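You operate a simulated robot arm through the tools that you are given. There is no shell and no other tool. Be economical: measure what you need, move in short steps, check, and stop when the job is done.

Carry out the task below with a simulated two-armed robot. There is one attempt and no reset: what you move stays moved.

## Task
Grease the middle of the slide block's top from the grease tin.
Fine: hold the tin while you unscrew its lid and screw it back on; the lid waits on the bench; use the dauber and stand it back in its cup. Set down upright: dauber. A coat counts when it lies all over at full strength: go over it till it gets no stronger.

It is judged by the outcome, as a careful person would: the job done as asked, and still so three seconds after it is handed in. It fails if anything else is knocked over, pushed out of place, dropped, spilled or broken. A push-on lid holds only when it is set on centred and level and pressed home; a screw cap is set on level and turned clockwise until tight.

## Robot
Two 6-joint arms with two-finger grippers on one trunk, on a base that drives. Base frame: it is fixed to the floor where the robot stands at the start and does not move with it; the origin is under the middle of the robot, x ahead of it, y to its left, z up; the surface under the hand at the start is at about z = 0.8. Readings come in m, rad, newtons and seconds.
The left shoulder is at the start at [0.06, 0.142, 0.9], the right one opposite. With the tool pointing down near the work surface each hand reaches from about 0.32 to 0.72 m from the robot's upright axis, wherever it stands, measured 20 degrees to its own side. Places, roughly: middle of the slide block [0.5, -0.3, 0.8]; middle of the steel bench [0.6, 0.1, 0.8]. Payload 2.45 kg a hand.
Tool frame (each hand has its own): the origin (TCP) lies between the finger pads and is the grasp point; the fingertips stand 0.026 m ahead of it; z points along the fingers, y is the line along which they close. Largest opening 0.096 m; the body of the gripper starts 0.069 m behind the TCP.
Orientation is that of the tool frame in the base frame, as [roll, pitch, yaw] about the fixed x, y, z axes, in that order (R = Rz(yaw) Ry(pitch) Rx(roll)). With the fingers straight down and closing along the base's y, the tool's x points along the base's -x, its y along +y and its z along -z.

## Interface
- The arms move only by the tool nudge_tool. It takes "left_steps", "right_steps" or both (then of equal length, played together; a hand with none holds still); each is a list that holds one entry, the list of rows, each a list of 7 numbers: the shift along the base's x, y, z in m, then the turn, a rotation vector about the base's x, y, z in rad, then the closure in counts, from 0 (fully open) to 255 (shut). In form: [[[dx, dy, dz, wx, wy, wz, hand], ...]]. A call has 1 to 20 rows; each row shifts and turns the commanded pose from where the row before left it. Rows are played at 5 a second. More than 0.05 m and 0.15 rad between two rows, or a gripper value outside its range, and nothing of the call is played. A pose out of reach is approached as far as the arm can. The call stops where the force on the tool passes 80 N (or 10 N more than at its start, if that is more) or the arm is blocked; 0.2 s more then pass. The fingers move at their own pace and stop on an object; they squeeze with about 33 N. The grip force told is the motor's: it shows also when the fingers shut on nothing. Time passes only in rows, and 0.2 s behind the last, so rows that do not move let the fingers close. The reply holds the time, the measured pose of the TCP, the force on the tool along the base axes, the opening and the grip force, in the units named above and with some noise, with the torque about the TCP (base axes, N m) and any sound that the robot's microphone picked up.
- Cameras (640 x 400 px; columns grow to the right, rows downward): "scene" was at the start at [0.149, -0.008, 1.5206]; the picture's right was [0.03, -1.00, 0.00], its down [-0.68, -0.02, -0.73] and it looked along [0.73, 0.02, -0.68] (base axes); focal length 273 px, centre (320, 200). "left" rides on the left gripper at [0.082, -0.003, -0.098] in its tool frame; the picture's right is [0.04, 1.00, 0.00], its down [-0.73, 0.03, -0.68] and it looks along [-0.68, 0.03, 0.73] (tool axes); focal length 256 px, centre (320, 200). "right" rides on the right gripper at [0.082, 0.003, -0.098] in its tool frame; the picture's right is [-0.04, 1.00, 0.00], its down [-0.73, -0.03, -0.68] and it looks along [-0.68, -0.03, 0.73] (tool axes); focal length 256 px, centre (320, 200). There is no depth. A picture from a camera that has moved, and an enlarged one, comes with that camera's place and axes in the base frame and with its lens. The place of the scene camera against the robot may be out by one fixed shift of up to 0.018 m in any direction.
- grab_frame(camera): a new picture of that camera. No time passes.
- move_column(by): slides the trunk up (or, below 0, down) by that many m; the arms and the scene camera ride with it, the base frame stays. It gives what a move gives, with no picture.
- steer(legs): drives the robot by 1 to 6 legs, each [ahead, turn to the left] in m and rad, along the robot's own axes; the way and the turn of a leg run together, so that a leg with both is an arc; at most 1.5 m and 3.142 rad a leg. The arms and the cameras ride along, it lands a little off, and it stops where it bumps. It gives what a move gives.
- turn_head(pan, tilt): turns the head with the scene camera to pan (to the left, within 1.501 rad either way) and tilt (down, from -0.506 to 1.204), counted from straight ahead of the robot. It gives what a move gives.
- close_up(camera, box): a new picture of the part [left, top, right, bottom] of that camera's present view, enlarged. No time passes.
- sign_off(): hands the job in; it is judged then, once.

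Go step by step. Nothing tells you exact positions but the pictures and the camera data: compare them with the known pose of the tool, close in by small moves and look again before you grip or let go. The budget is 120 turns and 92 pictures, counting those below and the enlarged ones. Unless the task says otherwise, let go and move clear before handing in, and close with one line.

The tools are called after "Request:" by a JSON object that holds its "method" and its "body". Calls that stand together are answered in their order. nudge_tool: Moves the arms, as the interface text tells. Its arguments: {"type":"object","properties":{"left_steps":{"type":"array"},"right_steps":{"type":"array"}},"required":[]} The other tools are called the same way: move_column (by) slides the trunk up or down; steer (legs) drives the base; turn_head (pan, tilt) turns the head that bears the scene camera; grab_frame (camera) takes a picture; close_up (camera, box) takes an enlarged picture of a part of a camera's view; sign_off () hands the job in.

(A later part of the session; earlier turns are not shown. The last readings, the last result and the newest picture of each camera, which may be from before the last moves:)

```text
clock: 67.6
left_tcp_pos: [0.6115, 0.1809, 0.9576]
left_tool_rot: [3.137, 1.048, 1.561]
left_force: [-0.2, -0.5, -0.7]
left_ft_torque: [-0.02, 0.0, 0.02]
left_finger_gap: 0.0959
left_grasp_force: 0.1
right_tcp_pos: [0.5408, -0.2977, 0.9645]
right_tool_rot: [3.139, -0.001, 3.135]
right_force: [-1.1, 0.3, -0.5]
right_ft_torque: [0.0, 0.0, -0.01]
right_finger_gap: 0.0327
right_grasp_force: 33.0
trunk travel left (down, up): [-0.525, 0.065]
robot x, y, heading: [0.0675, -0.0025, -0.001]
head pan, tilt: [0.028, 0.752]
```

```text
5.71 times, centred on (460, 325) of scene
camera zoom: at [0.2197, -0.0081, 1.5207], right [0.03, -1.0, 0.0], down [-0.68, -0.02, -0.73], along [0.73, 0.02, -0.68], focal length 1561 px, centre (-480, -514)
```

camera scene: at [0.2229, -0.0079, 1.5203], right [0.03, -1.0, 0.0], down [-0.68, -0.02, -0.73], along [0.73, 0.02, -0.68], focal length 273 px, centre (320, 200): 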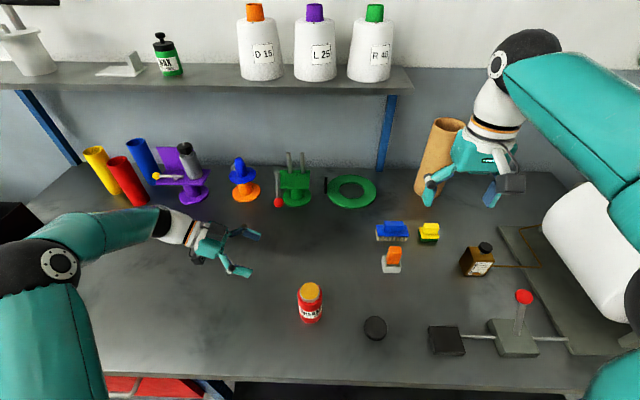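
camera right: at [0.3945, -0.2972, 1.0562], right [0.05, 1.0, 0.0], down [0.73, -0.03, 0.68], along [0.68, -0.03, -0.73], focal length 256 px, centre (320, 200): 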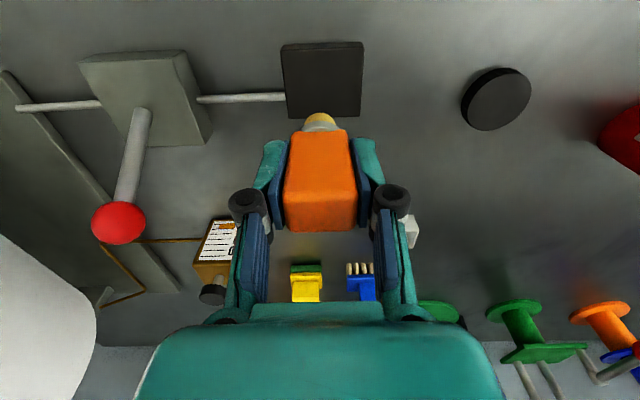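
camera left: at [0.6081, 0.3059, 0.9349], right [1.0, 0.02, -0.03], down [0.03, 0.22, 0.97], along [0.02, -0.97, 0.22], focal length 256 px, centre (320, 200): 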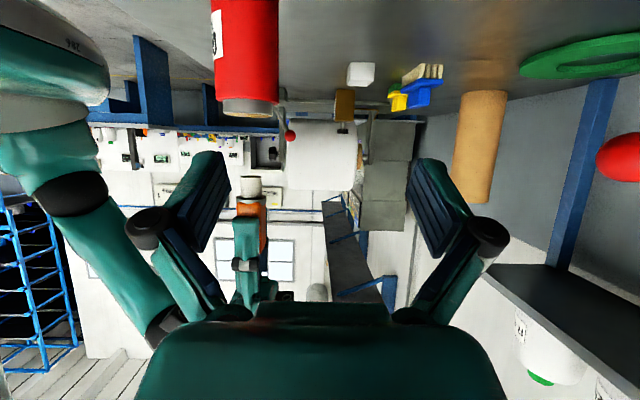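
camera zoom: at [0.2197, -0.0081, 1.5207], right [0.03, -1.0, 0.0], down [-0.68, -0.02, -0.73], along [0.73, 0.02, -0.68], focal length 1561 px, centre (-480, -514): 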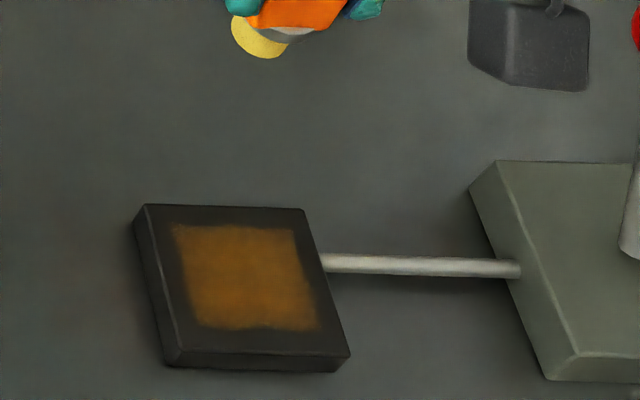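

The coat strengthens. I'll do another pass, a bit firmer and wider.

Request:
{"method": "nudge_tool", "body": {"right_steps": [[[-0.039, -0.008, -0.028, 0, 0, 0, 255], [-0.04, -0.008, -0.028, 0, 0, 0, 255], [0, 0, -0.02, 0, 0, 0, 255], [0, 0, -0.0065, 0, 0, 0, 255], [0, 0.016, 0, 0, 0, 0, 255], [0, 0.016, 0, 0, 0, 0, 255], [0.011, 0, 0, 0, 0, 0, 255], [0, -0.016, 0, 0, 0, 0, 255], [0, -0.016, 0, 0, 0, 0, 255], [0.011, 0, 0, 0, 0, 0, 255], [0, 0.016, 0, 0, 0, 0, 255], [0, 0.016, 0, 0, 0, 0, 255], [0.011, 0, 0, 0, 0, 0, 255], [0, -0.016, 0, 0, 0, 0, 255], [0, -0.016, 0, 0, 0, 0, 255], [-0.011, 0.016, 0, 0, 0, 0, 255], [0, 0, 0, 0, 0, 0, 255]]]}}

Request:
{"method": "nudge_tool", "body": {"right_steps": [[[0, 0, 0.01, 0, 0, 0, 255], [0.03, 0, 0.04, 0, 0, 0, 255], [0.03, 0, 0.03, 0, 0, 0, 255], [0, 0, 0, 0, 0, 0, 255]]]}}

Request:
{"method": "close_up", "body": {"camera": "scene", "box": [410, 290, 510, 360]}}

```text
clock: 71.2
left_tcp_pos: [0.6106, 0.1811, 0.9584]
left_tool_rot: [3.135, 1.05, 1.563]
left_force: [0.3, -0.2, 0.8]
left_ft_torque: [-0.03, -0.02, 0.01]
left_finger_gap: 0.0956
left_grasp_force: 0.0
right_tcp_pos: [0.4817, -0.2988, 0.8815]
right_tool_rot: [-3.14, 0.0, 3.138]
right_force: [2.2, -3.4, 18.0]
right_ft_torque: [-0.18, -0.17, 0.0]
right_finger_gap: 0.0329
right_grasp_force: 33.1
trunk travel left (down, up): [-0.525, 0.065]
robot x, y, heading: [0.0701, -0.0017, 0.001]
head pan, tilt: [0.028, 0.752]
```

```text
clock: 72.2
left_tcp_pos: [0.6111, 0.1807, 0.956]
left_tool_rot: [3.136, 1.048, 1.562]
left_force: [0.1, 0.5, -0.5]
left_ft_torque: [0.01, -0.01, 0.0]
left_finger_gap: 0.0959
left_grasp_force: 0.0
right_tcp_pos: [0.5425, -0.2992, 0.9623]
right_tool_rot: [3.141, -0.001, 3.137]
right_force: [-0.4, 0.0, -0.7]
right_ft_torque: [0.01, 0.02, -0.02]
right_finger_gap: 0.0328
right_grasp_force: 33.3
trunk travel left (down, up): [-0.525, 0.065]
robot x, y, heading: [0.0712, -0.0038, -0.002]
head pan, tilt: [0.028, 0.752]
```

```text
5.71 times, centred on (460, 325) of scene
camera zoom: at [0.2197, -0.0081, 1.5207], right [0.03, -1.0, 0.0], down [-0.68, -0.02, -0.73], along [0.73, 0.02, -0.68], focal length 1561 px, centre (-480, -514)
```

zoom: 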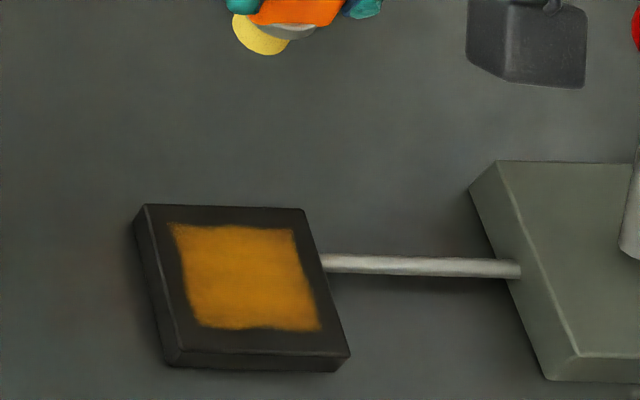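

Stronger still, and the block hasn't moved. I'll do another pass, crossing in the other direction, and compare.

Request:
{"method": "nudge_tool", "body": {"right_steps": [[[-0.039, -0.008, -0.028, 0, 0, 0, 255], [-0.041, -0.009, -0.028, 0, 0, 0, 255], [0, 0, -0.02, 0, 0, 0, 255], [0, 0, -0.005, 0, 0, 0, 255], [0.017, 0, 0, 0, 0, 0, 255], [0.017, 0, 0, 0, 0, 0, 255], [0, 0.011, 0, 0, 0, 0, 255], [-0.017, 0, 0, 0, 0, 0, 255], [-0.017, 0, 0, 0, 0, 0, 255], [0, 0.011, 0, 0, 0, 0, 255], [0.017, 0, 0, 0, 0, 0, 255], [0.017, 0, 0, 0, 0, 0, 255], [0, 0.012, 0, 0, 0, 0, 255], [-0.017, 0, 0, 0, 0, 0, 255], [-0.017, 0, 0, 0, 0, 0, 255], [0.017, -0.017, 0, 0, 0, 0, 255], [0, 0, 0, 0, 0, 0, 255]]]}}

Request:
{"method": "nudge_tool", "body": {"right_steps": [[[0, 0, 0.01, 0, 0, 0, 255], [0.03, 0, 0.04, 0, 0, 0, 255], [0.03, 0, 0.03, 0, 0, 0, 255], [0, 0, 0, 0, 0, 0, 255]]]}}

Request:
{"method": "close_up", "body": {"camera": "scene", "box": [410, 290, 510, 360]}}

```text
refused: row 2 steps farther than a row can; nothing moved
```

```text
clock: 73.2
left_tcp_pos: [0.6107, 0.1795, 0.9578]
left_tool_rot: [3.137, 1.049, 1.56]
left_force: [0.1, 1.0, -0.4]
left_ft_torque: [0.0, 0.02, -0.02]
left_finger_gap: 0.0961
left_grasp_force: 0.1
right_tcp_pos: [0.6026, -0.299, 1.042]
right_tool_rot: [-3.141, -0.001, 3.136]
right_force: [-0.5, 0.8, -1.0]
right_ft_torque: [-0.03, -0.03, -0.02]
right_finger_gap: 0.0328
right_grasp_force: 33.3
trunk travel left (down, up): [-0.525, 0.065]
robot x, y, heading: [0.0717, 0.0044, -0.0]
head pan, tilt: [0.028, 0.752]
```

```text
5.71 times, centred on (460, 325) of scene
camera zoom: at [0.2197, -0.008, 1.5207], right [0.03, -1.0, 0.0], down [-0.68, -0.02, -0.73], along [0.73, 0.02, -0.68], focal length 1561 px, centre (-480, -514)
```

zoom: 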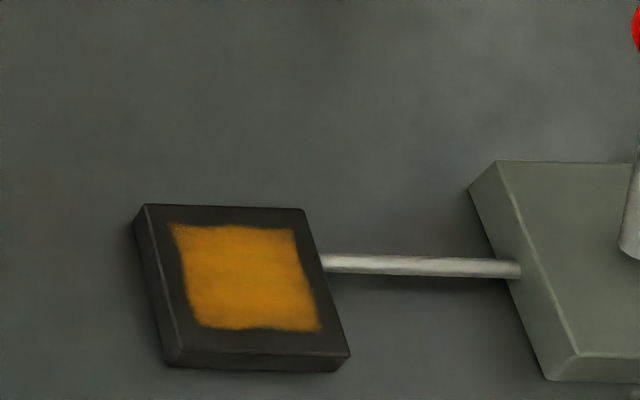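

One row was too long and was refused, so the hand only rose further. I'll redo the crossing pass from here.

Request:
{"method": "nudge_tool", "body": {"right_steps": [[[-0.035, -0.004, -0.033, 0, 0, 0, 255], [-0.035, -0.004, -0.033, 0, 0, 0, 255], [-0.035, -0.004, -0.033, 0, 0, 0, 255], [-0.035, -0.004, -0.033, 0, 0, 0, 255], [0, 0, -0.02, 0, 0, 0, 255], [0, 0, -0.0075, 0, 0, 0, 255], [0.017, 0, 0, 0, 0, 0, 255], [0.017, 0, 0, 0, 0, 0, 255], [0, 0.011, 0, 0, 0, 0, 255], [-0.017, 0, 0, 0, 0, 0, 255], [-0.017, 0, 0, 0, 0, 0, 255], [0, 0.011, 0, 0, 0, 0, 255], [0.017, 0, 0, 0, 0, 0, 255], [0.017, 0, 0, 0, 0, 0, 255], [0, 0.012, 0, 0, 0, 0, 255], [-0.017, 0, 0, 0, 0, 0, 255], [-0.017, 0, 0, 0, 0, 0, 255], [0.017, -0.017, 0, 0, 0, 0, 255], [0, 0, 0, 0, 0, 0, 255]]]}}

Request:
{"method": "nudge_tool", "body": {"right_steps": [[[0, 0, 0.01, 0, 0, 0, 255], [0.03, 0, 0.04, 0, 0, 0, 255], [0.03, 0, 0.03, 0, 0, 0, 255], [0, 0, 0, 0, 0, 0, 255]]]}}

Request:
{"method": "close_up", "body": {"camera": "scene", "box": [410, 290, 510, 360]}}

```text
clock: 77.2
left_tcp_pos: [0.6114, 0.1806, 0.9579]
left_tool_rot: [3.137, 1.048, 1.562]
left_force: [0.1, -0.1, 0.5]
left_ft_torque: [0.0, -0.02, 0.02]
left_finger_gap: 0.0958
left_grasp_force: 0.1
right_tcp_pos: [0.4801, -0.2977, 0.8827]
right_tool_rot: [3.139, -0.002, 3.137]
right_force: [0.1, 1.2, 5.0]
right_ft_torque: [0.04, 0.03, 0.04]
right_finger_gap: 0.0327
right_grasp_force: 33.1
trunk travel left (down, up): [-0.525, 0.065]
robot x, y, heading: [0.0707, -0.0025, 0.002]
head pan, tilt: [0.028, 0.752]
```

```text
clock: 78.2
left_tcp_pos: [0.6107, 0.1812, 0.9584]
left_tool_rot: [3.136, 1.048, 1.563]
left_force: [0.2, 0.2, 0.3]
left_ft_torque: [-0.01, 0.03, 0.0]
left_finger_gap: 0.096
left_grasp_force: 0.0
right_tcp_pos: [0.5413, -0.298, 0.9619]
right_tool_rot: [3.141, -0.002, 3.135]
right_force: [0.5, 0.2, 0.2]
right_ft_torque: [-0.03, -0.01, 0.03]
right_finger_gap: 0.0327
right_grasp_force: 33.4
trunk travel left (down, up): [-0.525, 0.065]
robot x, y, heading: [0.0717, -0.0043, -0.0]
head pan, tilt: [0.028, 0.752]
```

```text
5.71 times, centred on (460, 325) of scene
camera zoom: at [0.2197, -0.008, 1.5207], right [0.03, -1.0, 0.0], down [-0.68, -0.02, -0.73], along [0.73, 0.02, -0.68], focal length 1561 px, centre (-480, -514)
```

zoom: 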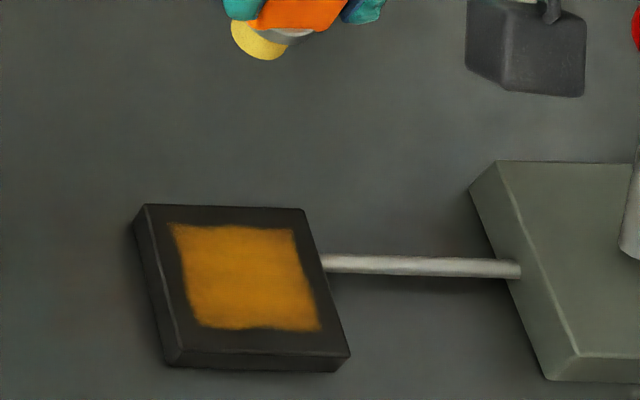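

It looks no stronger than before, but the dauber may be running dry. I'll reload it once and make one more pass to be sure.

Request:
{"method": "nudge_tool", "body": {"right_steps": [[[0, 0, 0.044, 0, 0, 0, 255], [0, 0.037, 0, 0, 0, 0, 255], [0, 0.037, 0, 0, 0, 0, 255], [0, 0.037, 0, 0, 0, 0, 255], [0, 0.037, 0, 0, 0, 0, 255], [0, 0.037, 0, 0, 0, 0, 255], [0, 0.037, 0, 0, 0, 0, 255], [0, 0.037, 0, 0, 0, 0, 255], [0, 0.037, 0, 0, 0, 0, 255], [-0.0015, 0.036, 0, 0, 0, 0, 255], [0, 0, -0.02, 0, 0, 0, 255], [0, 0, -0.007, 0, 0, 0, 255], [0, 0, 0, 0, 0, 0, 255]]]}}

Request:
{"method": "close_up", "body": {"camera": "right", "box": [240, 40, 400, 160]}}

```text
clock: 81.0
left_tcp_pos: [0.6107, 0.1818, 0.9567]
left_tool_rot: [3.136, 1.049, 1.563]
left_force: [-0.5, 0.2, -0.1]
left_ft_torque: [0.03, 0.0, -0.01]
left_finger_gap: 0.0963
left_grasp_force: 0.0
right_tcp_pos: [0.539, 0.0326, 0.9794]
right_tool_rot: [-3.141, -0.003, 3.134]
right_force: [0.4, -0.3, 0.4]
right_ft_torque: [0.01, 0.01, 0.0]
right_finger_gap: 0.0328
right_grasp_force: 33.1
trunk travel left (down, up): [-0.525, 0.065]
robot x, y, heading: [0.0729, -0.0031, -0.005]
head pan, tilt: [0.028, 0.752]
```

```text
3.33 times, centred on (320, 100) of right
camera zoom: at [0.4571, 0.0358, 1.077], right [0.05, 1.0, 0.0], down [0.73, -0.03, 0.68], along [0.68, -0.03, -0.74], focal length 853 px, centre (320, 533)
```

zoom: 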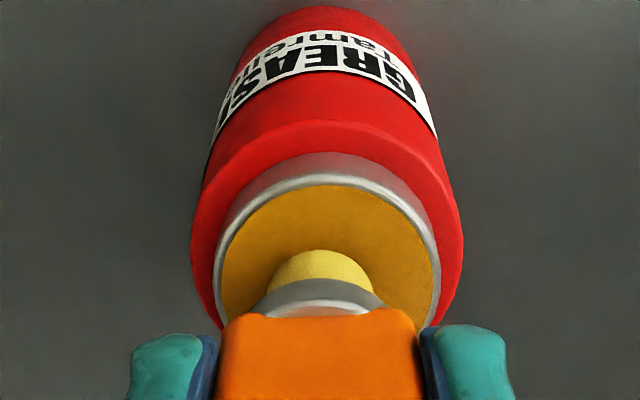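

Still centred, and the head is paler. I'll dip again and return above the block.

Request:
{"method": "nudge_tool", "body": {"right_steps": [[[0, 0.001, -0.003, 0, 0, 0, 255], [0, 0, -0.0015, 0, 0, 0, 255], [0, 0, -0.001, 0, 0, 0, 255], [0, 0, 0, 0, 0, 0, 255]]]}}

Request:
{"method": "nudge_tool", "body": {"right_steps": [[[0, 0, 0.01, 0, 0, 0, 255], [0, 0, 0.022, 0, 0, 0, 255], [-0.007, -0.037, 0, 0, 0, 0, 255], [-0.007, -0.037, 0, 0, 0, 0, 255], [-0.007, -0.037, 0, 0, 0, 0, 255], [-0.007, -0.037, 0, 0, 0, 0, 255], [-0.007, -0.037, -0.01, 0, 0, 0, 255], [-0.007, -0.037, -0.01, 0, 0, 0, 255], [-0.007, -0.037, -0.01, 0, 0, 0, 255], [-0.007, -0.037, -0.01, 0, 0, 0, 255], [-0.007, -0.037, -0.01, 0, 0, 0, 255], [0, 0, 0, 0, 0, 0, 255]]]}}

Request:
{"method": "close_up", "body": {"camera": "right", "box": [240, 20, 400, 140]}}

```text
clock: 82.0
left_tcp_pos: [0.6102, 0.18, 0.9591]
left_tool_rot: [3.137, 1.049, 1.563]
left_force: [0.2, 0.6, 0.0]
left_ft_torque: [0.0, -0.01, 0.01]
left_finger_gap: 0.0963
left_grasp_force: 0.1
right_tcp_pos: [0.5387, 0.0344, 0.9747]
right_tool_rot: [3.141, 0.0, 3.135]
right_force: [-0.4, -0.8, 6.0]
right_ft_torque: [0.0, -0.04, -0.02]
right_finger_gap: 0.0326
right_grasp_force: 33.0
trunk travel left (down, up): [-0.525, 0.065]
robot x, y, heading: [0.0713, -0.0029, -0.001]
head pan, tilt: [0.028, 0.752]
```

```text
clock: 84.6
left_tcp_pos: [0.6116, 0.1812, 0.9585]
left_tool_rot: [3.136, 1.05, 1.564]
left_force: [-0.4, -0.2, -0.5]
left_ft_torque: [0.02, -0.01, 0.04]
left_finger_gap: 0.096
left_grasp_force: 0.1
right_tcp_pos: [0.4752, -0.2978, 0.9554]
right_tool_rot: [-3.141, -0.001, 3.136]
right_force: [-0.5, -0.2, -0.4]
right_ft_torque: [0.03, -0.02, 0.02]
right_finger_gap: 0.0329
right_grasp_force: 33.0
trunk travel left (down, up): [-0.525, 0.065]
robot x, y, heading: [0.0697, -0.0023, 0.002]
head pan, tilt: [0.028, 0.752]
```

```text
3.33 times, centred on (320, 80) of right
camera zoom: at [0.3938, -0.2951, 1.0539], right [0.04, 1.0, 0.0], down [0.73, -0.03, 0.68], along [0.68, -0.03, -0.73], focal length 853 px, centre (320, 600)
```

zoom: 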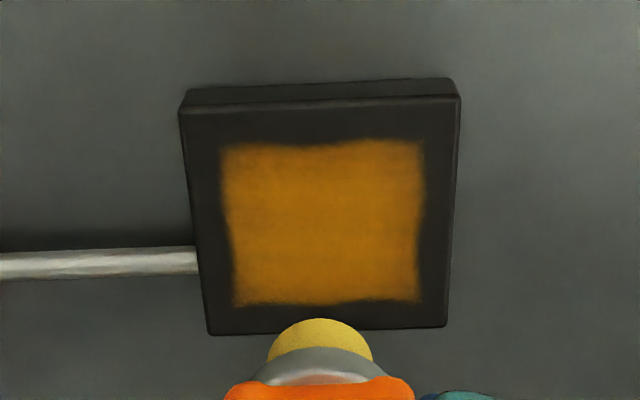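

Freshly loaded. I'll make one more thorough sweep out to the patch edges.

Request:
{"method": "nudge_tool", "body": {"right_steps": [[[-0.014, -0.0185, -0.03, 0, 0, 0, 255], [0, 0, -0.03, 0, 0, 0, 255], [0, 0, -0.0132, 0, 0, 0, 255], [0, 0.0185, 0, 0, 0, 0, 255], [0, 0.0185, 0, 0, 0, 0, 255], [0.012, 0, 0, 0, 0, 0, 255], [0, -0.0185, 0, 0, 0, 0, 255], [0, -0.0185, 0, 0, 0, 0, 255], [0.012, 0, 0, 0, 0, 0, 255], [0, 0.0185, 0, 0, 0, 0, 255], [0, 0.0185, 0, 0, 0, 0, 255], [0.012, 0, 0, 0, 0, 0, 255], [0, -0.0185, 0, 0, 0, 0, 255], [0, -0.0185, 0, 0, 0, 0, 255], [0, 0, 0, 0, 0, 0, 255]]]}}

Request:
{"method": "nudge_tool", "body": {"right_steps": [[[-0.018, 0, 0, 0, 0, 0, 255], [-0.018, 0, 0, 0, 0, 0, 255], [0, 0.012, 0, 0, 0, 0, 255], [0.018, 0, 0, 0, 0, 0, 255], [0.018, 0, 0, 0, 0, 0, 255], [0, 0.012, 0, 0, 0, 0, 255], [-0.018, 0, 0, 0, 0, 0, 255], [-0.018, 0, 0, 0, 0, 0, 255], [0, 0.013, 0, 0, 0, 0, 255], [0.018, 0, 0, 0, 0, 0, 255], [0.018, 0, 0, 0, 0, 0, 255], [0, -0.0185, 0.012, 0, 0, 0, 255], [-0.01, 0, 0.03, 0, 0, 0, 255], [-0.01, 0, 0.031, 0, 0, 0, 255], [0, 0, 0, 0, 0, 0, 255]]]}}

Request:
{"method": "close_up", "body": {"camera": "right", "box": [240, 20, 400, 140]}}

```text
clock: 87.8
left_tcp_pos: [0.6096, 0.1802, 0.957]
left_tool_rot: [3.138, 1.049, 1.565]
left_force: [1.0, -0.3, -0.3]
left_ft_torque: [-0.03, -0.02, -0.05]
left_finger_gap: 0.0958
left_grasp_force: 0.1
right_tcp_pos: [0.4975, -0.3168, 0.8809]
right_tool_rot: [-3.141, -0.002, 3.135]
right_force: [0.5, -0.2, -0.2]
right_ft_torque: [0.01, -0.02, -0.01]
right_finger_gap: 0.0324
right_grasp_force: 33.4
trunk travel left (down, up): [-0.525, 0.065]
robot x, y, heading: [0.0743, -0.0021, -0.001]
head pan, tilt: [0.028, 0.752]
```

```text
clock: 91.0
left_tcp_pos: [0.6118, 0.1798, 0.9581]
left_tool_rot: [3.137, 1.05, 1.563]
left_force: [-0.2, 1.1, 0.3]
left_ft_torque: [0.03, -0.03, -0.01]
left_finger_gap: 0.0963
left_grasp_force: 0.1
right_tcp_pos: [0.4768, -0.2983, 0.9549]
right_tool_rot: [3.141, -0.003, 3.137]
right_force: [0.3, 0.7, -0.9]
right_ft_torque: [-0.01, 0.01, 0.02]
right_finger_gap: 0.0328
right_grasp_force: 32.9
trunk travel left (down, up): [-0.525, 0.065]
robot x, y, heading: [0.0713, -0.0036, -0.001]
head pan, tilt: [0.028, 0.752]
```

```text
3.33 times, centred on (320, 80) of right
camera zoom: at [0.3965, -0.2954, 1.0534], right [0.05, 1.0, 0.0], down [0.73, -0.03, 0.68], along [0.68, -0.03, -0.74], focal length 853 px, centre (320, 600)
```

zoom: 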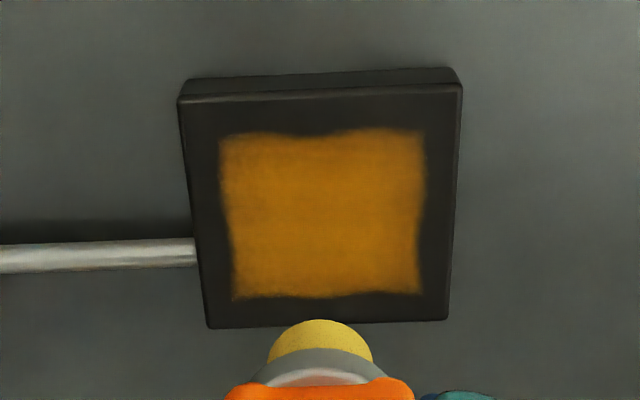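

There's a small gain at the edges. The last force reading was zero, so I'm unsure of contact; I'll press down at the centre to find the present contact height.

Request:
{"method": "nudge_tool", "body": {"right_steps": [[[0.002, 0, -0.04, 0, 0, 0, 255], [0, 0, -0.03, 0, 0, 0, 255], [0, 0, -0.003, 0, 0, 0, 255], [0, 0, 0, 0, 0, 0, 255]]]}}

Request:
{"method": "nudge_tool", "body": {"right_steps": [[[0, 0, -0.001, 0, 0, 0, 255], [0, 0, 0, 0, 0, 0, 255]]]}}

Request:
{"method": "nudge_tool", "body": {"right_steps": [[[0, 0, -0.001, 0, 0, 0, 255], [0, 0, 0, 0, 0, 0, 255]]]}}

```text
clock: 92.0
left_tcp_pos: [0.6116, 0.1811, 0.9579]
left_tool_rot: [3.137, 1.05, 1.563]
left_force: [0.8, -0.3, 0.2]
left_ft_torque: [0.0, 0.02, -0.03]
left_finger_gap: 0.0959
left_grasp_force: 0.1
right_tcp_pos: [0.4793, -0.2977, 0.8827]
right_tool_rot: [3.141, 0.001, 3.137]
right_force: [-0.5, 0.2, -1.2]
right_ft_torque: [0.01, 0.0, 0.01]
right_finger_gap: 0.0328
right_grasp_force: 33.5
trunk travel left (down, up): [-0.525, 0.065]
robot x, y, heading: [0.0693, -0.0064, -0.003]
head pan, tilt: [0.028, 0.752]
```

```text
clock: 92.6
left_tcp_pos: [0.6111, 0.1809, 0.9583]
left_tool_rot: [3.136, 1.048, 1.561]
left_force: [-0.2, 0.1, -0.5]
left_ft_torque: [0.02, 0.0, 0.05]
left_finger_gap: 0.0958
left_grasp_force: 0.0
right_tcp_pos: [0.4801, -0.2979, 0.8814]
right_tool_rot: [3.141, 0.001, 3.134]
right_force: [-1.4, 0.4, 6.9]
right_ft_torque: [0.04, 0.03, 0.01]
right_finger_gap: 0.033
right_grasp_force: 33.8
trunk travel left (down, up): [-0.525, 0.065]
robot x, y, heading: [0.0732, -0.0026, -0.001]
head pan, tilt: [0.028, 0.752]
```

```text
clock: 93.2
left_tcp_pos: [0.6099, 0.1806, 0.9583]
left_tool_rot: [3.134, 1.05, 1.56]
left_force: [-0.7, -1.1, 0.4]
left_ft_torque: [0.04, 0.0, 0.04]
left_finger_gap: 0.096
left_grasp_force: 0.0
right_tcp_pos: [0.4799, -0.2975, 0.8814]
right_tool_rot: [-3.139, 0.005, 3.135]
right_force: [-2.4, -2.1, 21.3]
right_ft_torque: [-0.16, -0.01, -0.03]
right_finger_gap: 0.0328
right_grasp_force: 33.5
trunk travel left (down, up): [-0.525, 0.065]
robot x, y, heading: [0.069, -0.0026, 0.001]
head pan, tilt: [0.028, 0.752]
```

Contact is at about 0.882, now with firm pressure. I'll sweep the whole patch at this height.

Request:
{"method": "nudge_tool", "body": {"right_steps": [[[-0.009, -0.009, 0.0003, 0, 0, 0, 255], [-0.009, -0.009, 0, 0, 0, 0, 255], [0, 0.0185, 0, 0, 0, 0, 255], [0, 0.0185, 0, 0, 0, 0, 255], [0.009, 0, 0, 0, 0, 0, 255], [0, -0.0185, 0, 0, 0, 0, 255], [0, -0.0185, 0, 0, 0, 0, 255], [0.009, 0, 0, 0, 0, 0, 255], [0, 0.0185, 0, 0, 0, 0, 255], [0, 0.0185, 0, 0, 0, 0, 255], [0.009, 0, 0, 0, 0, 0, 255], [0, -0.0185, 0, 0, 0, 0, 255], [0, -0.0185, 0, 0, 0, 0, 255], [0.009, 0, 0, 0, 0, 0, 255], [0, 0.0185, 0, 0, 0, 0, 255], [0, 0.0185, 0, 0, 0, 0, 255], [0, 0, 0, 0, 0, 0, 255]]]}}

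Request:
{"method": "nudge_tool", "body": {"right_steps": [[[-0.018, -0.0185, 0.012, 0, 0, 0, 255], [-0.003, 0, 0.03, 0, 0, 0, 255], [0, 0, 0.031, 0, 0, 0, 255], [0, 0, 0, 0, 0, 0, 255]]]}}

Request:
{"method": "close_up", "body": {"camera": "right", "box": [240, 20, 400, 140]}}

```text
clock: 96.8
left_tcp_pos: [0.6109, 0.1808, 0.9578]
left_tool_rot: [3.136, 1.049, 1.562]
left_force: [-0.2, 0.2, 0.1]
left_ft_torque: [-0.01, 0.02, 0.0]
left_finger_gap: 0.0958
left_grasp_force: 0.1
right_tcp_pos: [0.4963, -0.279, 0.8801]
right_tool_rot: [-3.141, 0.0, 3.137]
right_force: [0.4, -0.6, 3.1]
right_ft_torque: [-0.08, -0.05, 0.04]
right_finger_gap: 0.0327
right_grasp_force: 32.5
trunk travel left (down, up): [-0.525, 0.065]
robot x, y, heading: [0.0703, -0.0045, -0.005]
head pan, tilt: [0.028, 0.752]
```

```text
clock: 97.8
left_tcp_pos: [0.6106, 0.1804, 0.957]
left_tool_rot: [3.138, 1.05, 1.565]
left_force: [0.4, -0.7, -0.3]
left_ft_torque: [-0.01, 0.0, 0.01]
left_finger_gap: 0.0958
left_grasp_force: 0.1
right_tcp_pos: [0.4782, -0.2966, 0.9533]
right_tool_rot: [-3.141, -0.001, 3.136]
right_force: [0.3, 0.2, -0.4]
right_ft_torque: [0.03, 0.02, -0.01]
right_finger_gap: 0.0326
right_grasp_force: 32.9
trunk travel left (down, up): [-0.525, 0.065]
robot x, y, heading: [0.0717, 0.0007, -0.001]
head pan, tilt: [0.028, 0.752]
```

```text
3.33 times, centred on (320, 80) of right
camera zoom: at [0.3957, -0.2944, 1.0518], right [0.05, 1.0, 0.0], down [0.73, -0.03, 0.68], along [0.68, -0.03, -0.74], focal length 853 px, centre (320, 600)
```

zoom: 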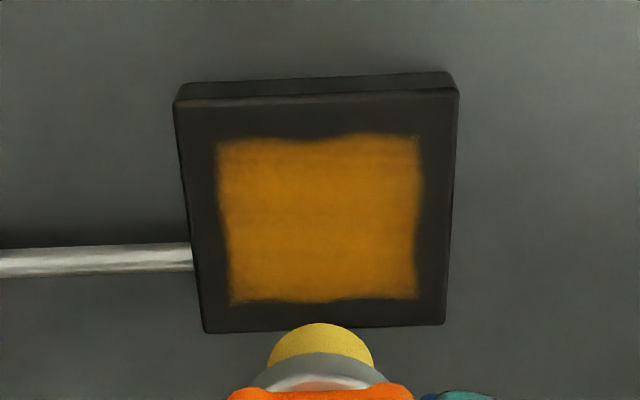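

No stronger than before: the coat is saturated and even, and the block hasn't moved. Now I'll return the dauber to above its cup.

Request:
{"method": "nudge_tool", "body": {"right_steps": [[[0, 0, 0.033, 0, 0, 0, 255], [0, 0, 0.033, 0, 0, 0, 255], [0.0347, 0.0165, 0, 0, 0, 0, 255], [0.0347, 0.0165, 0, 0, 0, 0, 255], [0.0347, 0.0165, 0, 0, 0, 0, 255], [0.0347, 0.0165, 0, 0, 0, 0, 255], [0.0347, 0.0165, 0, 0, 0, 0, 255], [0.0347, 0.0165, 0, 0, 0, 0, 255], [0, 0, -0.04, 0, 0, 0, 255], [0, 0, -0.04, 0, 0, 0, 255], [0, 0, 0, 0, 0, 0, 255]]]}}

Request:
{"method": "close_up", "body": {"camera": "right", "box": [220, 40, 420, 240]}}

Request:
{"method": "close_up", "body": {"camera": "scene", "box": [340, 180, 460, 285]}}

```text
clock: 100.2
left_tcp_pos: [0.6119, 0.181, 0.9577]
left_tool_rot: [3.136, 1.05, 1.561]
left_force: [-0.1, 0.3, 0.3]
left_ft_torque: [0.01, 0.01, 0.0]
left_finger_gap: 0.0959
left_grasp_force: 0.1
right_tcp_pos: [0.6849, -0.1987, 0.9403]
right_tool_rot: [3.141, -0.001, 3.135]
right_force: [0.9, 0.5, -0.3]
right_ft_torque: [0.0, 0.03, 0.03]
right_finger_gap: 0.0328
right_grasp_force: 32.6
trunk travel left (down, up): [-0.525, 0.065]
robot x, y, heading: [0.072, -0.0032, 0.001]
head pan, tilt: [0.028, 0.752]
```

```text
2.00 times, centred on (320, 140) of right
camera zoom: at [0.6029, -0.1958, 1.0376], right [0.05, 1.0, 0.0], down [0.73, -0.03, 0.68], along [0.68, -0.03, -0.73], focal length 512 px, centre (320, 320)
```

zoom: 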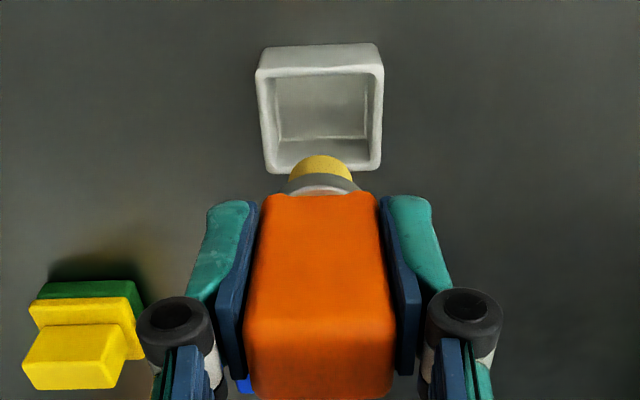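

```text
3.81 times, centred on (400, 232) of scene
camera zoom: at [0.2196, -0.008, 1.5207], right [0.03, -1.0, 0.0], down [-0.68, -0.02, -0.73], along [0.73, 0.02, -0.68], focal length 1040 px, centre (15, 76)
```

zoom: 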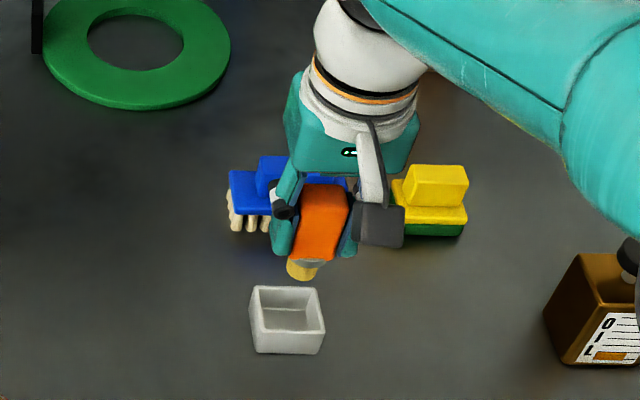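

The cup is centred at about (0.6875, -0.199) and the dauber lines up. I'll lower it into the cup.

Request:
{"method": "nudge_tool", "body": {"right_steps": [[[0.001, 0, -0.025, 0, 0, 0, 255], [0, 0, -0.02, 0, 0, 0, 255], [0, 0, -0.015, 0, 0, 0, 255], [0, 0, -0.008, 0, 0, 0, 255], [0, 0, 0, 0, 0, 0, 255]]]}}

Request:
{"method": "close_up", "body": {"camera": "right", "box": [220, 40, 420, 240]}}

```text
clock: 101.4
left_tcp_pos: [0.6121, 0.1801, 0.958]
left_tool_rot: [3.139, 1.047, 1.562]
left_force: [-0.3, 0.1, 0.0]
left_ft_torque: [-0.01, 0.01, 0.0]
left_finger_gap: 0.0961
left_grasp_force: 0.0
right_tcp_pos: [0.6859, -0.1995, 0.8707]
right_tool_rot: [-3.14, -0.003, 3.135]
right_force: [0.4, -0.6, -0.5]
right_ft_torque: [0.0, 0.0, 0.02]
right_finger_gap: 0.0329
right_grasp_force: 33.3
trunk travel left (down, up): [-0.525, 0.065]
robot x, y, heading: [0.0706, -0.0001, -0.0]
head pan, tilt: [0.028, 0.752]
```

```text
2.00 times, centred on (320, 140) of right
camera zoom: at [0.6041, -0.1961, 0.9692], right [0.05, 1.0, 0.0], down [0.73, -0.03, 0.68], along [0.68, -0.03, -0.73], focal length 512 px, centre (320, 320)
```

zoom: 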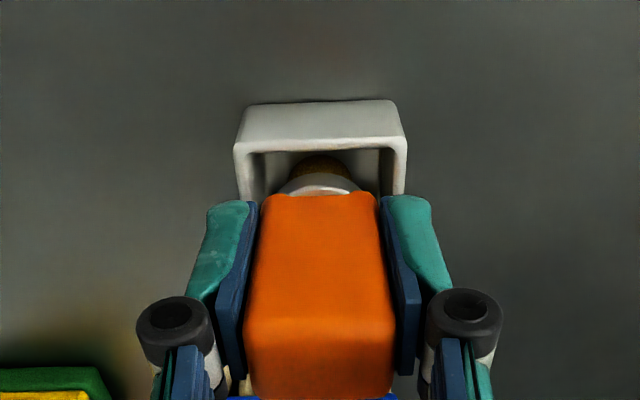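

The head is inside the cup, well centred. I'll lower in millimetre steps until it stands on the cup's floor.

Request:
{"method": "nudge_tool", "body": {"right_steps": [[[0, 0, -0.0015, 0, 0, 0, 255], [0, 0, -0.0015, 0, 0, 0, 255], [0, 0, 0, 0, 0, 0, 255]]]}}

Request:
{"method": "nudge_tool", "body": {"right_steps": [[[0, 0, -0.001, 0, 0, 0, 255], [0, 0, 0, 0, 0, 0, 255]]]}}

```text
clock: 102.2
left_tcp_pos: [0.6108, 0.1814, 0.9582]
left_tool_rot: [3.138, 1.048, 1.564]
left_force: [-0.4, 0.2, -0.6]
left_ft_torque: [-0.04, 0.01, -0.01]
left_finger_gap: 0.0962
left_grasp_force: 0.0
right_tcp_pos: [0.6856, -0.1976, 0.8681]
right_tool_rot: [3.141, 0.0, 3.136]
right_force: [-0.2, -0.1, -0.7]
right_ft_torque: [0.0, -0.01, -0.03]
right_finger_gap: 0.0327
right_grasp_force: 33.0
trunk travel left (down, up): [-0.525, 0.065]
robot x, y, heading: [0.0729, -0.0012, -0.001]
head pan, tilt: [0.028, 0.752]
```

```text
clock: 102.8
left_tcp_pos: [0.6119, 0.1799, 0.9574]
left_tool_rot: [3.138, 1.05, 1.564]
left_force: [-0.5, 0.0, -0.5]
left_ft_torque: [-0.01, 0.05, 0.01]
left_finger_gap: 0.096
left_grasp_force: 0.0
right_tcp_pos: [0.6866, -0.1984, 0.8667]
right_tool_rot: [-3.14, -0.002, 3.135]
right_force: [-0.1, 0.5, -0.9]
right_ft_torque: [-0.02, -0.01, 0.01]
right_finger_gap: 0.0329
right_grasp_force: 33.4
trunk travel left (down, up): [-0.525, 0.065]
robot x, y, heading: [0.0726, 0.0003, -0.003]
head pan, tilt: [0.028, 0.752]
```

Request:
{"method": "nudge_tool", "body": {"right_steps": [[[0, 0, -0.001, 0, 0, 0, 255], [0, 0, 0, 0, 0, 0, 255]]]}}

Request:
{"method": "nudge_tool", "body": {"right_steps": [[[0, 0, -0.001, 0, 0, 0, 255], [0, 0, 0, 0, 0, 0, 255]]]}}

```text
clock: 103.4
left_tcp_pos: [0.6114, 0.1801, 0.9574]
left_tool_rot: [3.139, 1.049, 1.563]
left_force: [-0.3, 0.8, 0.7]
left_ft_torque: [0.02, -0.02, 0.0]
left_finger_gap: 0.0959
left_grasp_force: 0.1
right_tcp_pos: [0.6854, -0.1979, 0.865]
right_tool_rot: [3.141, -0.002, 3.137]
right_force: [0.5, -0.3, -1.2]
right_ft_torque: [0.01, -0.01, -0.02]
right_finger_gap: 0.0328
right_grasp_force: 33.1
trunk travel left (down, up): [-0.525, 0.065]
robot x, y, heading: [0.0667, -0.0015, -0.003]
head pan, tilt: [0.028, 0.752]
```

```text
clock: 104.0
left_tcp_pos: [0.6114, 0.1814, 0.958]
left_tool_rot: [3.137, 1.049, 1.563]
left_force: [0.0, 0.3, 0.3]
left_ft_torque: [-0.01, -0.01, 0.01]
left_finger_gap: 0.0962
left_grasp_force: 0.1
right_tcp_pos: [0.6848, -0.1986, 0.8646]
right_tool_rot: [3.142, -0.002, 3.138]
right_force: [0.2, -0.5, -1.7]
right_ft_torque: [0.0, -0.01, 0.02]
right_finger_gap: 0.0328
right_grasp_force: 32.9
trunk travel left (down, up): [-0.525, 0.065]
robot x, y, heading: [0.0714, -0.0028, -0.001]
head pan, tilt: [0.028, 0.752]
```

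Request:
{"method": "nudge_tool", "body": {"right_steps": [[[0, 0, -0.001, 0, 0, 0, 255], [0, 0, 0, 0, 0, 0, 255]]]}}

Request:
{"method": "close_up", "body": {"camera": "right", "box": [220, 40, 420, 240]}}

Request:
{"method": "close_up", "body": {"camera": "scene", "box": [350, 210, 450, 285]}}

```text
clock: 104.6
left_tcp_pos: [0.6105, 0.1809, 0.958]
left_tool_rot: [3.136, 1.05, 1.562]
left_force: [-0.1, 0.1, -0.2]
left_ft_torque: [-0.01, 0.0, -0.01]
left_finger_gap: 0.096
left_grasp_force: 0.0
right_tcp_pos: [0.6856, -0.1986, 0.8642]
right_tool_rot: [-3.141, 0.001, 3.136]
right_force: [-0.5, 0.5, 1.2]
right_ft_torque: [0.01, -0.04, -0.01]
right_finger_gap: 0.0329
right_grasp_force: 33.1
trunk travel left (down, up): [-0.525, 0.065]
robot x, y, heading: [0.0689, 0.0025, -0.0]
head pan, tilt: [0.028, 0.752]
```

```text
2.00 times, centred on (320, 140) of right
camera zoom: at [0.6044, -0.1959, 0.9627], right [0.05, 1.0, 0.0], down [0.73, -0.03, 0.68], along [0.68, -0.03, -0.73], focal length 512 px, centre (320, 320)
```

zoom: 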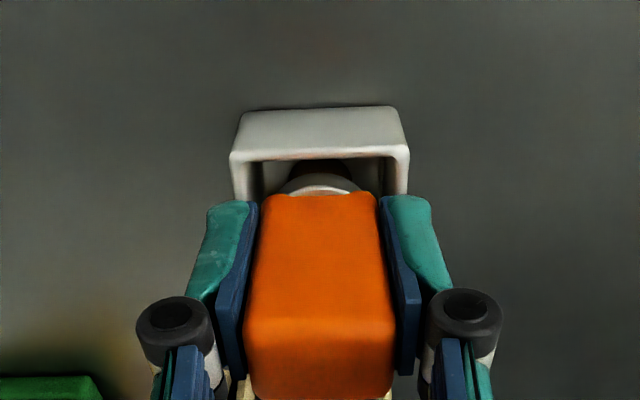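

```text
5.33 times, centred on (400, 248) of scene
camera zoom: at [0.2201, -0.0079, 1.5207], right [0.03, -1.0, 0.0], down [-0.68, -0.02, -0.73], along [0.73, 0.02, -0.68], focal length 1457 px, centre (-107, -53)
```

zoom: 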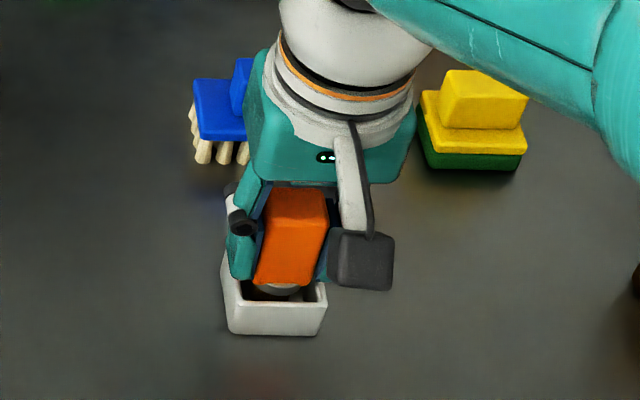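

Still barely touching, so I'll take another millimetre or so.

Request:
{"method": "nudge_tool", "body": {"right_steps": [[[0, 0, -0.001, 0, 0, 0, 255], [0, 0, 0, 0, 0, 0, 255]]]}}

```text
clock: 105.2
left_tcp_pos: [0.6107, 0.1794, 0.9582]
left_tool_rot: [3.138, 1.048, 1.562]
left_force: [-0.4, -1.3, -0.9]
left_ft_torque: [0.04, -0.03, -0.02]
left_finger_gap: 0.0958
left_grasp_force: 0.1
right_tcp_pos: [0.6874, -0.1987, 0.864]
right_tool_rot: [3.141, 0.003, 3.137]
right_force: [-1.2, 1.2, 8.7]
right_ft_torque: [0.0, -0.06, 0.0]
right_finger_gap: 0.0328
right_grasp_force: 32.8
trunk travel left (down, up): [-0.525, 0.065]
robot x, y, heading: [0.0733, 0.001, -0.001]
head pan, tilt: [0.028, 0.752]
```

It stands on the cup floor (8.7 N). I'll relax a touch, open and rise straight up.

Request:
{"method": "nudge_tool", "body": {"right_steps": [[[0, 0, 0.0007, 0, 0, 0, 230], [0, 0, 0, 0, 0, 0, 150], [0, 0, 0, 0, 0, 0, 80], [0, 0, 0, 0, 0, 0, 30], [0, 0, 0.02, 0, 0, 0, 30], [0, 0, 0.03, 0, 0, 0, 0], [0, 0, 0.04, 0, 0, 0, 0], [0, 0, 0.04, 0, 0, 0, 0], [0, 0, 0, 0, 0, 0, 0]]]}}

Request:
{"method": "close_up", "body": {"camera": "scene", "box": [350, 210, 450, 285]}}

```text
clock: 107.2
left_tcp_pos: [0.6121, 0.1802, 0.9577]
left_tool_rot: [3.139, 1.049, 1.563]
left_force: [0.4, -0.1, 0.7]
left_ft_torque: [-0.03, -0.01, 0.01]
left_finger_gap: 0.096
left_grasp_force: 0.1
right_tcp_pos: [0.6875, -0.1985, 0.9948]
right_tool_rot: [3.141, -0.003, 3.137]
right_force: [0.3, -0.6, 0.5]
right_ft_torque: [0.02, 0.01, 0.01]
right_finger_gap: 0.0961
right_grasp_force: 0.0
trunk travel left (down, up): [-0.525, 0.065]
robot x, y, heading: [0.0669, 0.0038, -0.002]
head pan, tilt: [0.028, 0.752]
```

```text
5.33 times, centred on (400, 248) of scene
camera zoom: at [0.2206, -0.008, 1.5206], right [0.03, -1.0, 0.0], down [-0.68, -0.02, -0.73], along [0.73, 0.02, -0.68], focal length 1457 px, centre (-107, -53)
```

zoom: 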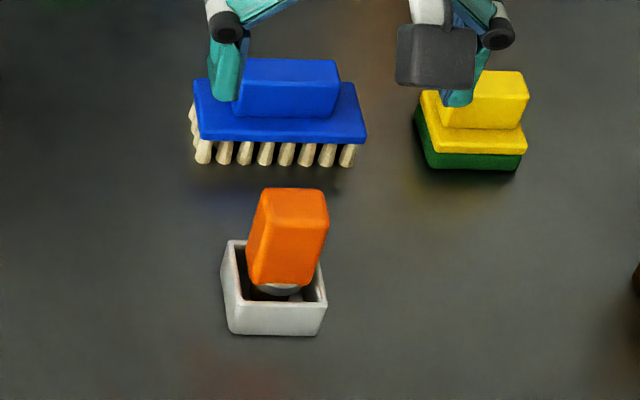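

The dauber stands upright in its cup. Next the left hand returns to straddle the jar while the right hand turns and goes over the lid.

Request:
{"method": "nudge_tool", "body": {"left_steps": [[[-0.024, -0.0085, -0.015, 0, 0, 0, 0], [-0.024, -0.0085, -0.015, 0, 0, 0, 0], [-0.024, -0.0085, -0.015, 0, 0, 0, 0], [0, -0.026, -0.015, 0, 0, 0, 0], [0, -0.026, -0.015, 0, 0, 0, 0], [0, -0.026, -0.015, 0, 0, 0, 0], [0, -0.026, -0.015, 0, 0, 0, 0], [0, 0, 0, 0, 0, 0, 0], [0, 0, 0, 0, 0, 0, 0], [0, 0, 0, 0, 0, 0, 0], [0, 0, 0, 0, 0, 0, 0], [0, 0, 0, 0, 0, 0, 0]]], "right_steps": [[[-0.017, 0.0062, 0, 0, 0, 0.1428, 0], [-0.017, 0.0062, 0, 0, 0, 0.1428, 0], [-0.017, 0.0062, 0, 0, 0, 0.1428, 0], [-0.017, 0.0062, 0, 0, 0, 0.1428, 0], [-0.017, 0.0062, 0, 0, 0, 0.1428, 0], [-0.017, 0.0062, -0.01, 0, 0, 0.1428, 0], [-0.017, 0.0062, -0.01, 0, 0, 0.1428, 0], [-0.017, 0.0062, -0.01, 0, 0, 0.1428, 0], [-0.017, 0.0062, -0.01, 0, 0, 0.1428, 0], [-0.017, 0.0062, -0.01, 0, 0, 0.1428, 0], [-0.017, 0.0062, -0.01, 0, 0, 0.1428, 0], [0, 0, 0, 0, 0, 0, 0]]]}}

Request:
{"method": "grab_frame", "body": {"camera": "left"}}

Request:
{"method": "grab_frame", "body": {"camera": "right"}}

```text
clock: 109.8
left_tcp_pos: [0.5393, 0.0509, 0.8523]
left_tool_rot: [3.136, 1.049, 1.563]
left_force: [0.3, 0.0, 0.0]
left_ft_torque: [0.05, 0.05, 0.03]
left_finger_gap: 0.096
left_grasp_force: 0.1
right_tcp_pos: [0.4994, -0.1308, 0.9335]
right_tool_rot: [3.141, -0.001, -1.574]
right_force: [-0.2, -0.7, 0.5]
right_ft_torque: [-0.01, 0.03, 0.0]
right_finger_gap: 0.0961
right_grasp_force: 0.0
trunk travel left (down, up): [-0.525, 0.065]
robot x, y, heading: [0.0696, -0.0032, -0.002]
head pan, tilt: [0.028, 0.752]
```

```text
17 pictures are left
camera left: at [0.5357, 0.1764, 0.8296], right [1.0, 0.02, -0.03], down [0.03, 0.22, 0.97], along [0.02, -0.97, 0.22], focal length 256 px, centre (320, 200)
```

left: 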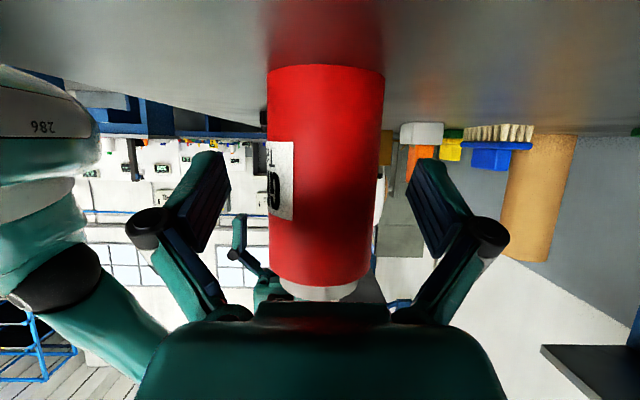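

```text
16 pictures are left
camera right: at [0.4953, -0.2132, 1.0323], right [-1.0, 0.04, 0.0], down [0.03, 0.73, 0.68], along [0.03, 0.68, -0.73], focal length 256 px, centre (320, 200)
```

right: 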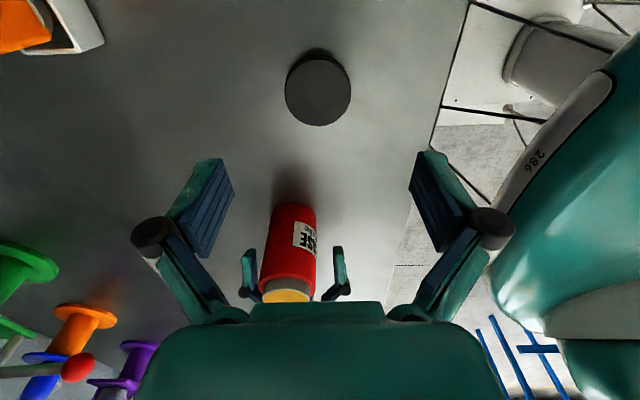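

Both are well placed. I'll close the left hand on the jar, and lower the right hand over the lid and close it.

Request:
{"method": "nudge_tool", "body": {"left_steps": [[[0.001, 0, 0, 0, 0, 0, 0], [0, 0, 0, 0, 0, 0, 60], [0, 0, 0, 0, 0, 0, 255], [0, 0, 0, 0, 0, 0, 255], [0, 0, 0, 0, 0, 0, 255], [0, 0, 0, 0, 0, 0, 255], [0, 0, 0, 0, 0, 0, 255], [0, 0, 0, 0, 0, 0, 255], [0, 0, 0, 0, 0, 0, 255]]], "right_steps": [[[0.001, -0.001, -0.035, 0, 0, 0, 0], [0, 0, -0.035, 0, 0, 0, 0], [0, 0, -0.025, 0, 0, 0, 0], [0, 0, -0.009, 0, 0, 0, 0], [0, 0, 0, 0, 0, 0, 60], [0, 0, 0, 0, 0, 0, 255], [0, 0, 0, 0, 0, 0, 255], [0, 0, 0, 0, 0, 0, 255], [0, 0, 0, 0, 0, 0, 255]]]}}

Request:
{"method": "close_up", "body": {"camera": "right", "box": [200, 60, 440, 260]}}

```text
clock: 111.8
left_tcp_pos: [0.5399, 0.0506, 0.8524]
left_tool_rot: [3.136, 1.048, 1.562]
left_force: [2.7, 0.2, 3.0]
left_ft_torque: [-0.04, -0.26, 0.03]
left_finger_gap: 0.059
left_grasp_force: 33.0
right_tcp_pos: [0.4995, -0.1318, 0.8301]
right_tool_rot: [3.141, 0.001, -1.578]
right_force: [0.5, -0.2, 1.1]
right_ft_torque: [-0.03, -0.01, 0.0]
right_finger_gap: 0.054
right_grasp_force: 32.4
trunk travel left (down, up): [-0.525, 0.065]
robot x, y, heading: [0.0724, 0.0018, 0.003]
head pan, tilt: [0.028, 0.752]
```

```text
2.00 times, centred on (320, 160) of right
camera zoom: at [0.496, -0.2139, 0.9283], right [-1.0, 0.05, 0.0], down [0.03, 0.73, 0.68], along [0.03, 0.68, -0.73], focal length 512 px, centre (320, 280)
```

zoom: 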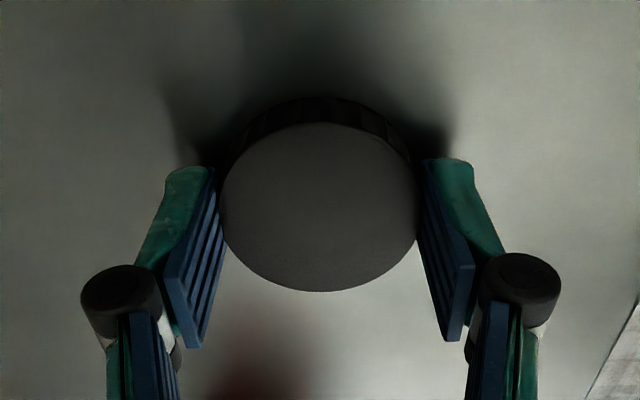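

Both grips are good. I'll lift the lid and carry it above the jar, turning counter-clockwise to have a full clockwise stroke available.

Request:
{"method": "nudge_tool", "body": {"right_steps": [[[0, 0, 0.03, 0, 0, 0, 255], [0, 0, 0.045, 0, 0, 0, 255], [0, 0, 0.045, 0, 0, 0, 255], [0, 0, 0.04, 0, 0, 0, 255], [0.0081, 0.0331, 0, 0, 0, 0.145, 255], [0.0081, 0.0331, 0, 0, 0, 0.145, 255], [0.0081, 0.0331, 0, 0, 0, 0.145, 255], [0.0081, 0.0331, 0, 0, 0, 0.145, 255], [0.0081, 0.0329, 0, 0, 0, 0.145, 255], [0, 0, 0, 0, 0, 0, 255], [0, 0, -0.03, 0, 0, 0, 255], [0, 0, -0.015, 0, 0, 0, 255], [0, 0, 0, 0, 0, 0, 255]]]}}

Request:
{"method": "close_up", "body": {"camera": "right", "box": [200, 40, 440, 260]}}

Request:
{"method": "close_up", "body": {"camera": "scene", "box": [230, 220, 390, 330]}}

```text
clock: 114.6
left_tcp_pos: [0.5403, 0.0509, 0.8518]
left_tool_rot: [3.135, 1.05, 1.562]
left_force: [-0.6, 1.8, 4.3]
left_ft_torque: [0.03, -0.19, 0.04]
left_finger_gap: 0.0589
left_grasp_force: 33.2
right_tcp_pos: [0.5389, 0.0335, 0.9439]
right_tool_rot: [3.14, 0.0, -0.852]
right_force: [0.3, 0.0, 0.2]
right_ft_torque: [-0.02, 0.03, -0.01]
right_finger_gap: 0.054
right_grasp_force: 32.3
trunk travel left (down, up): [-0.525, 0.065]
robot x, y, heading: [0.0724, 0.0015, -0.003]
head pan, tilt: [0.028, 0.752]
```

```text
1.82 times, centred on (320, 150) of right
camera zoom: at [0.5909, -0.0305, 1.043], right [-0.78, -0.63, 0.0], down [-0.46, 0.57, 0.68], along [-0.43, 0.53, -0.73], focal length 465 px, centre (320, 291)
```

zoom: 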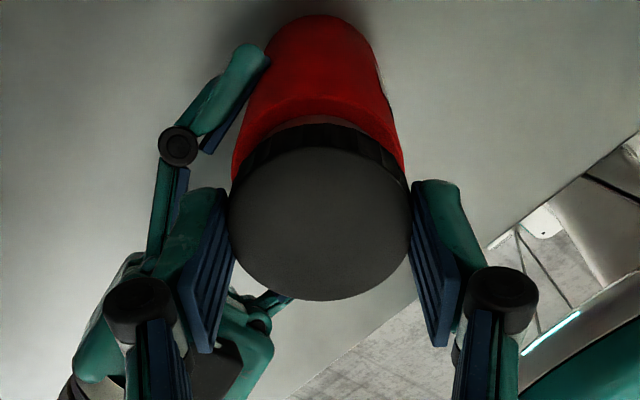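

```text
3.64 times, centred on (310, 275) of scene
camera zoom: at [0.2196, -0.0078, 1.5207], right [0.03, -1.0, 0.0], down [-0.68, -0.02, -0.73], along [0.73, 0.02, -0.68], focal length 993 px, centre (356, -73)
```

zoom: 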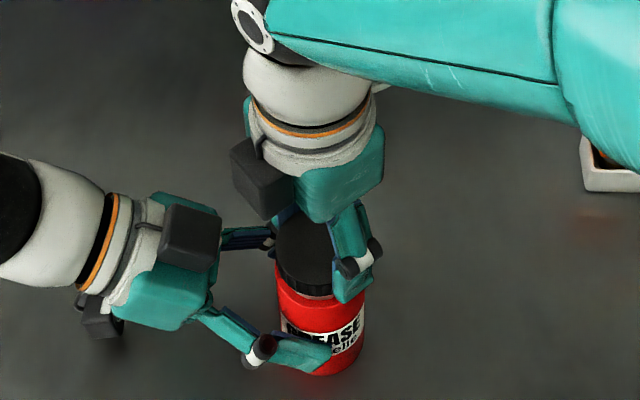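

This matches the removal view closely. I'll lower gently to the thread's top and read the force.

Request:
{"method": "nudge_tool", "body": {"right_steps": [[[0.001, 0.0003, -0.004, 0, 0, 0, 255], [0, 0, -0.004, 0, 0, 0, 255], [0, 0, -0.003, 0, 0, 0, 255], [0, 0, 0, 0, 0, 0, 255]]]}}

Request:
{"method": "nudge_tool", "body": {"right_steps": [[[0, 0, -0.001, 0, 0, 0, 255], [0, 0, 0, 0, 0, 0, 255]]]}}

```text
clock: 115.6
left_tcp_pos: [0.5399, 0.0514, 0.8528]
left_tool_rot: [3.138, 1.05, 1.562]
left_force: [1.2, 1.4, 4.3]
left_ft_torque: [-0.01, -0.27, 0.07]
left_finger_gap: 0.0588
left_grasp_force: 33.5
right_tcp_pos: [0.5416, 0.0341, 0.9342]
right_tool_rot: [3.14, 0.0, -0.853]
right_force: [0.1, -0.6, 0.4]
right_ft_torque: [0.01, 0.04, 0.0]
right_finger_gap: 0.0539
right_grasp_force: 33.4
trunk travel left (down, up): [-0.525, 0.065]
robot x, y, heading: [0.0715, 0.0006, 0.002]
head pan, tilt: [0.028, 0.752]
```

```text
clock: 116.2
left_tcp_pos: [0.5402, 0.0511, 0.853]
left_tool_rot: [3.138, 1.05, 1.563]
left_force: [3.6, 2.6, 2.9]
left_ft_torque: [-0.21, -0.06, 0.06]
left_finger_gap: 0.0588
left_grasp_force: 33.4
right_tcp_pos: [0.5401, 0.0346, 0.9329]
right_tool_rot: [3.14, 0.001, -0.853]
right_force: [-3.7, -0.9, -0.2]
right_ft_torque: [0.09, 0.17, 0.0]
right_finger_gap: 0.0538
right_grasp_force: 33.1
trunk travel left (down, up): [-0.525, 0.065]
robot x, y, heading: [0.0727, -0.0011, 0.004]
head pan, tilt: [0.028, 0.752]
```

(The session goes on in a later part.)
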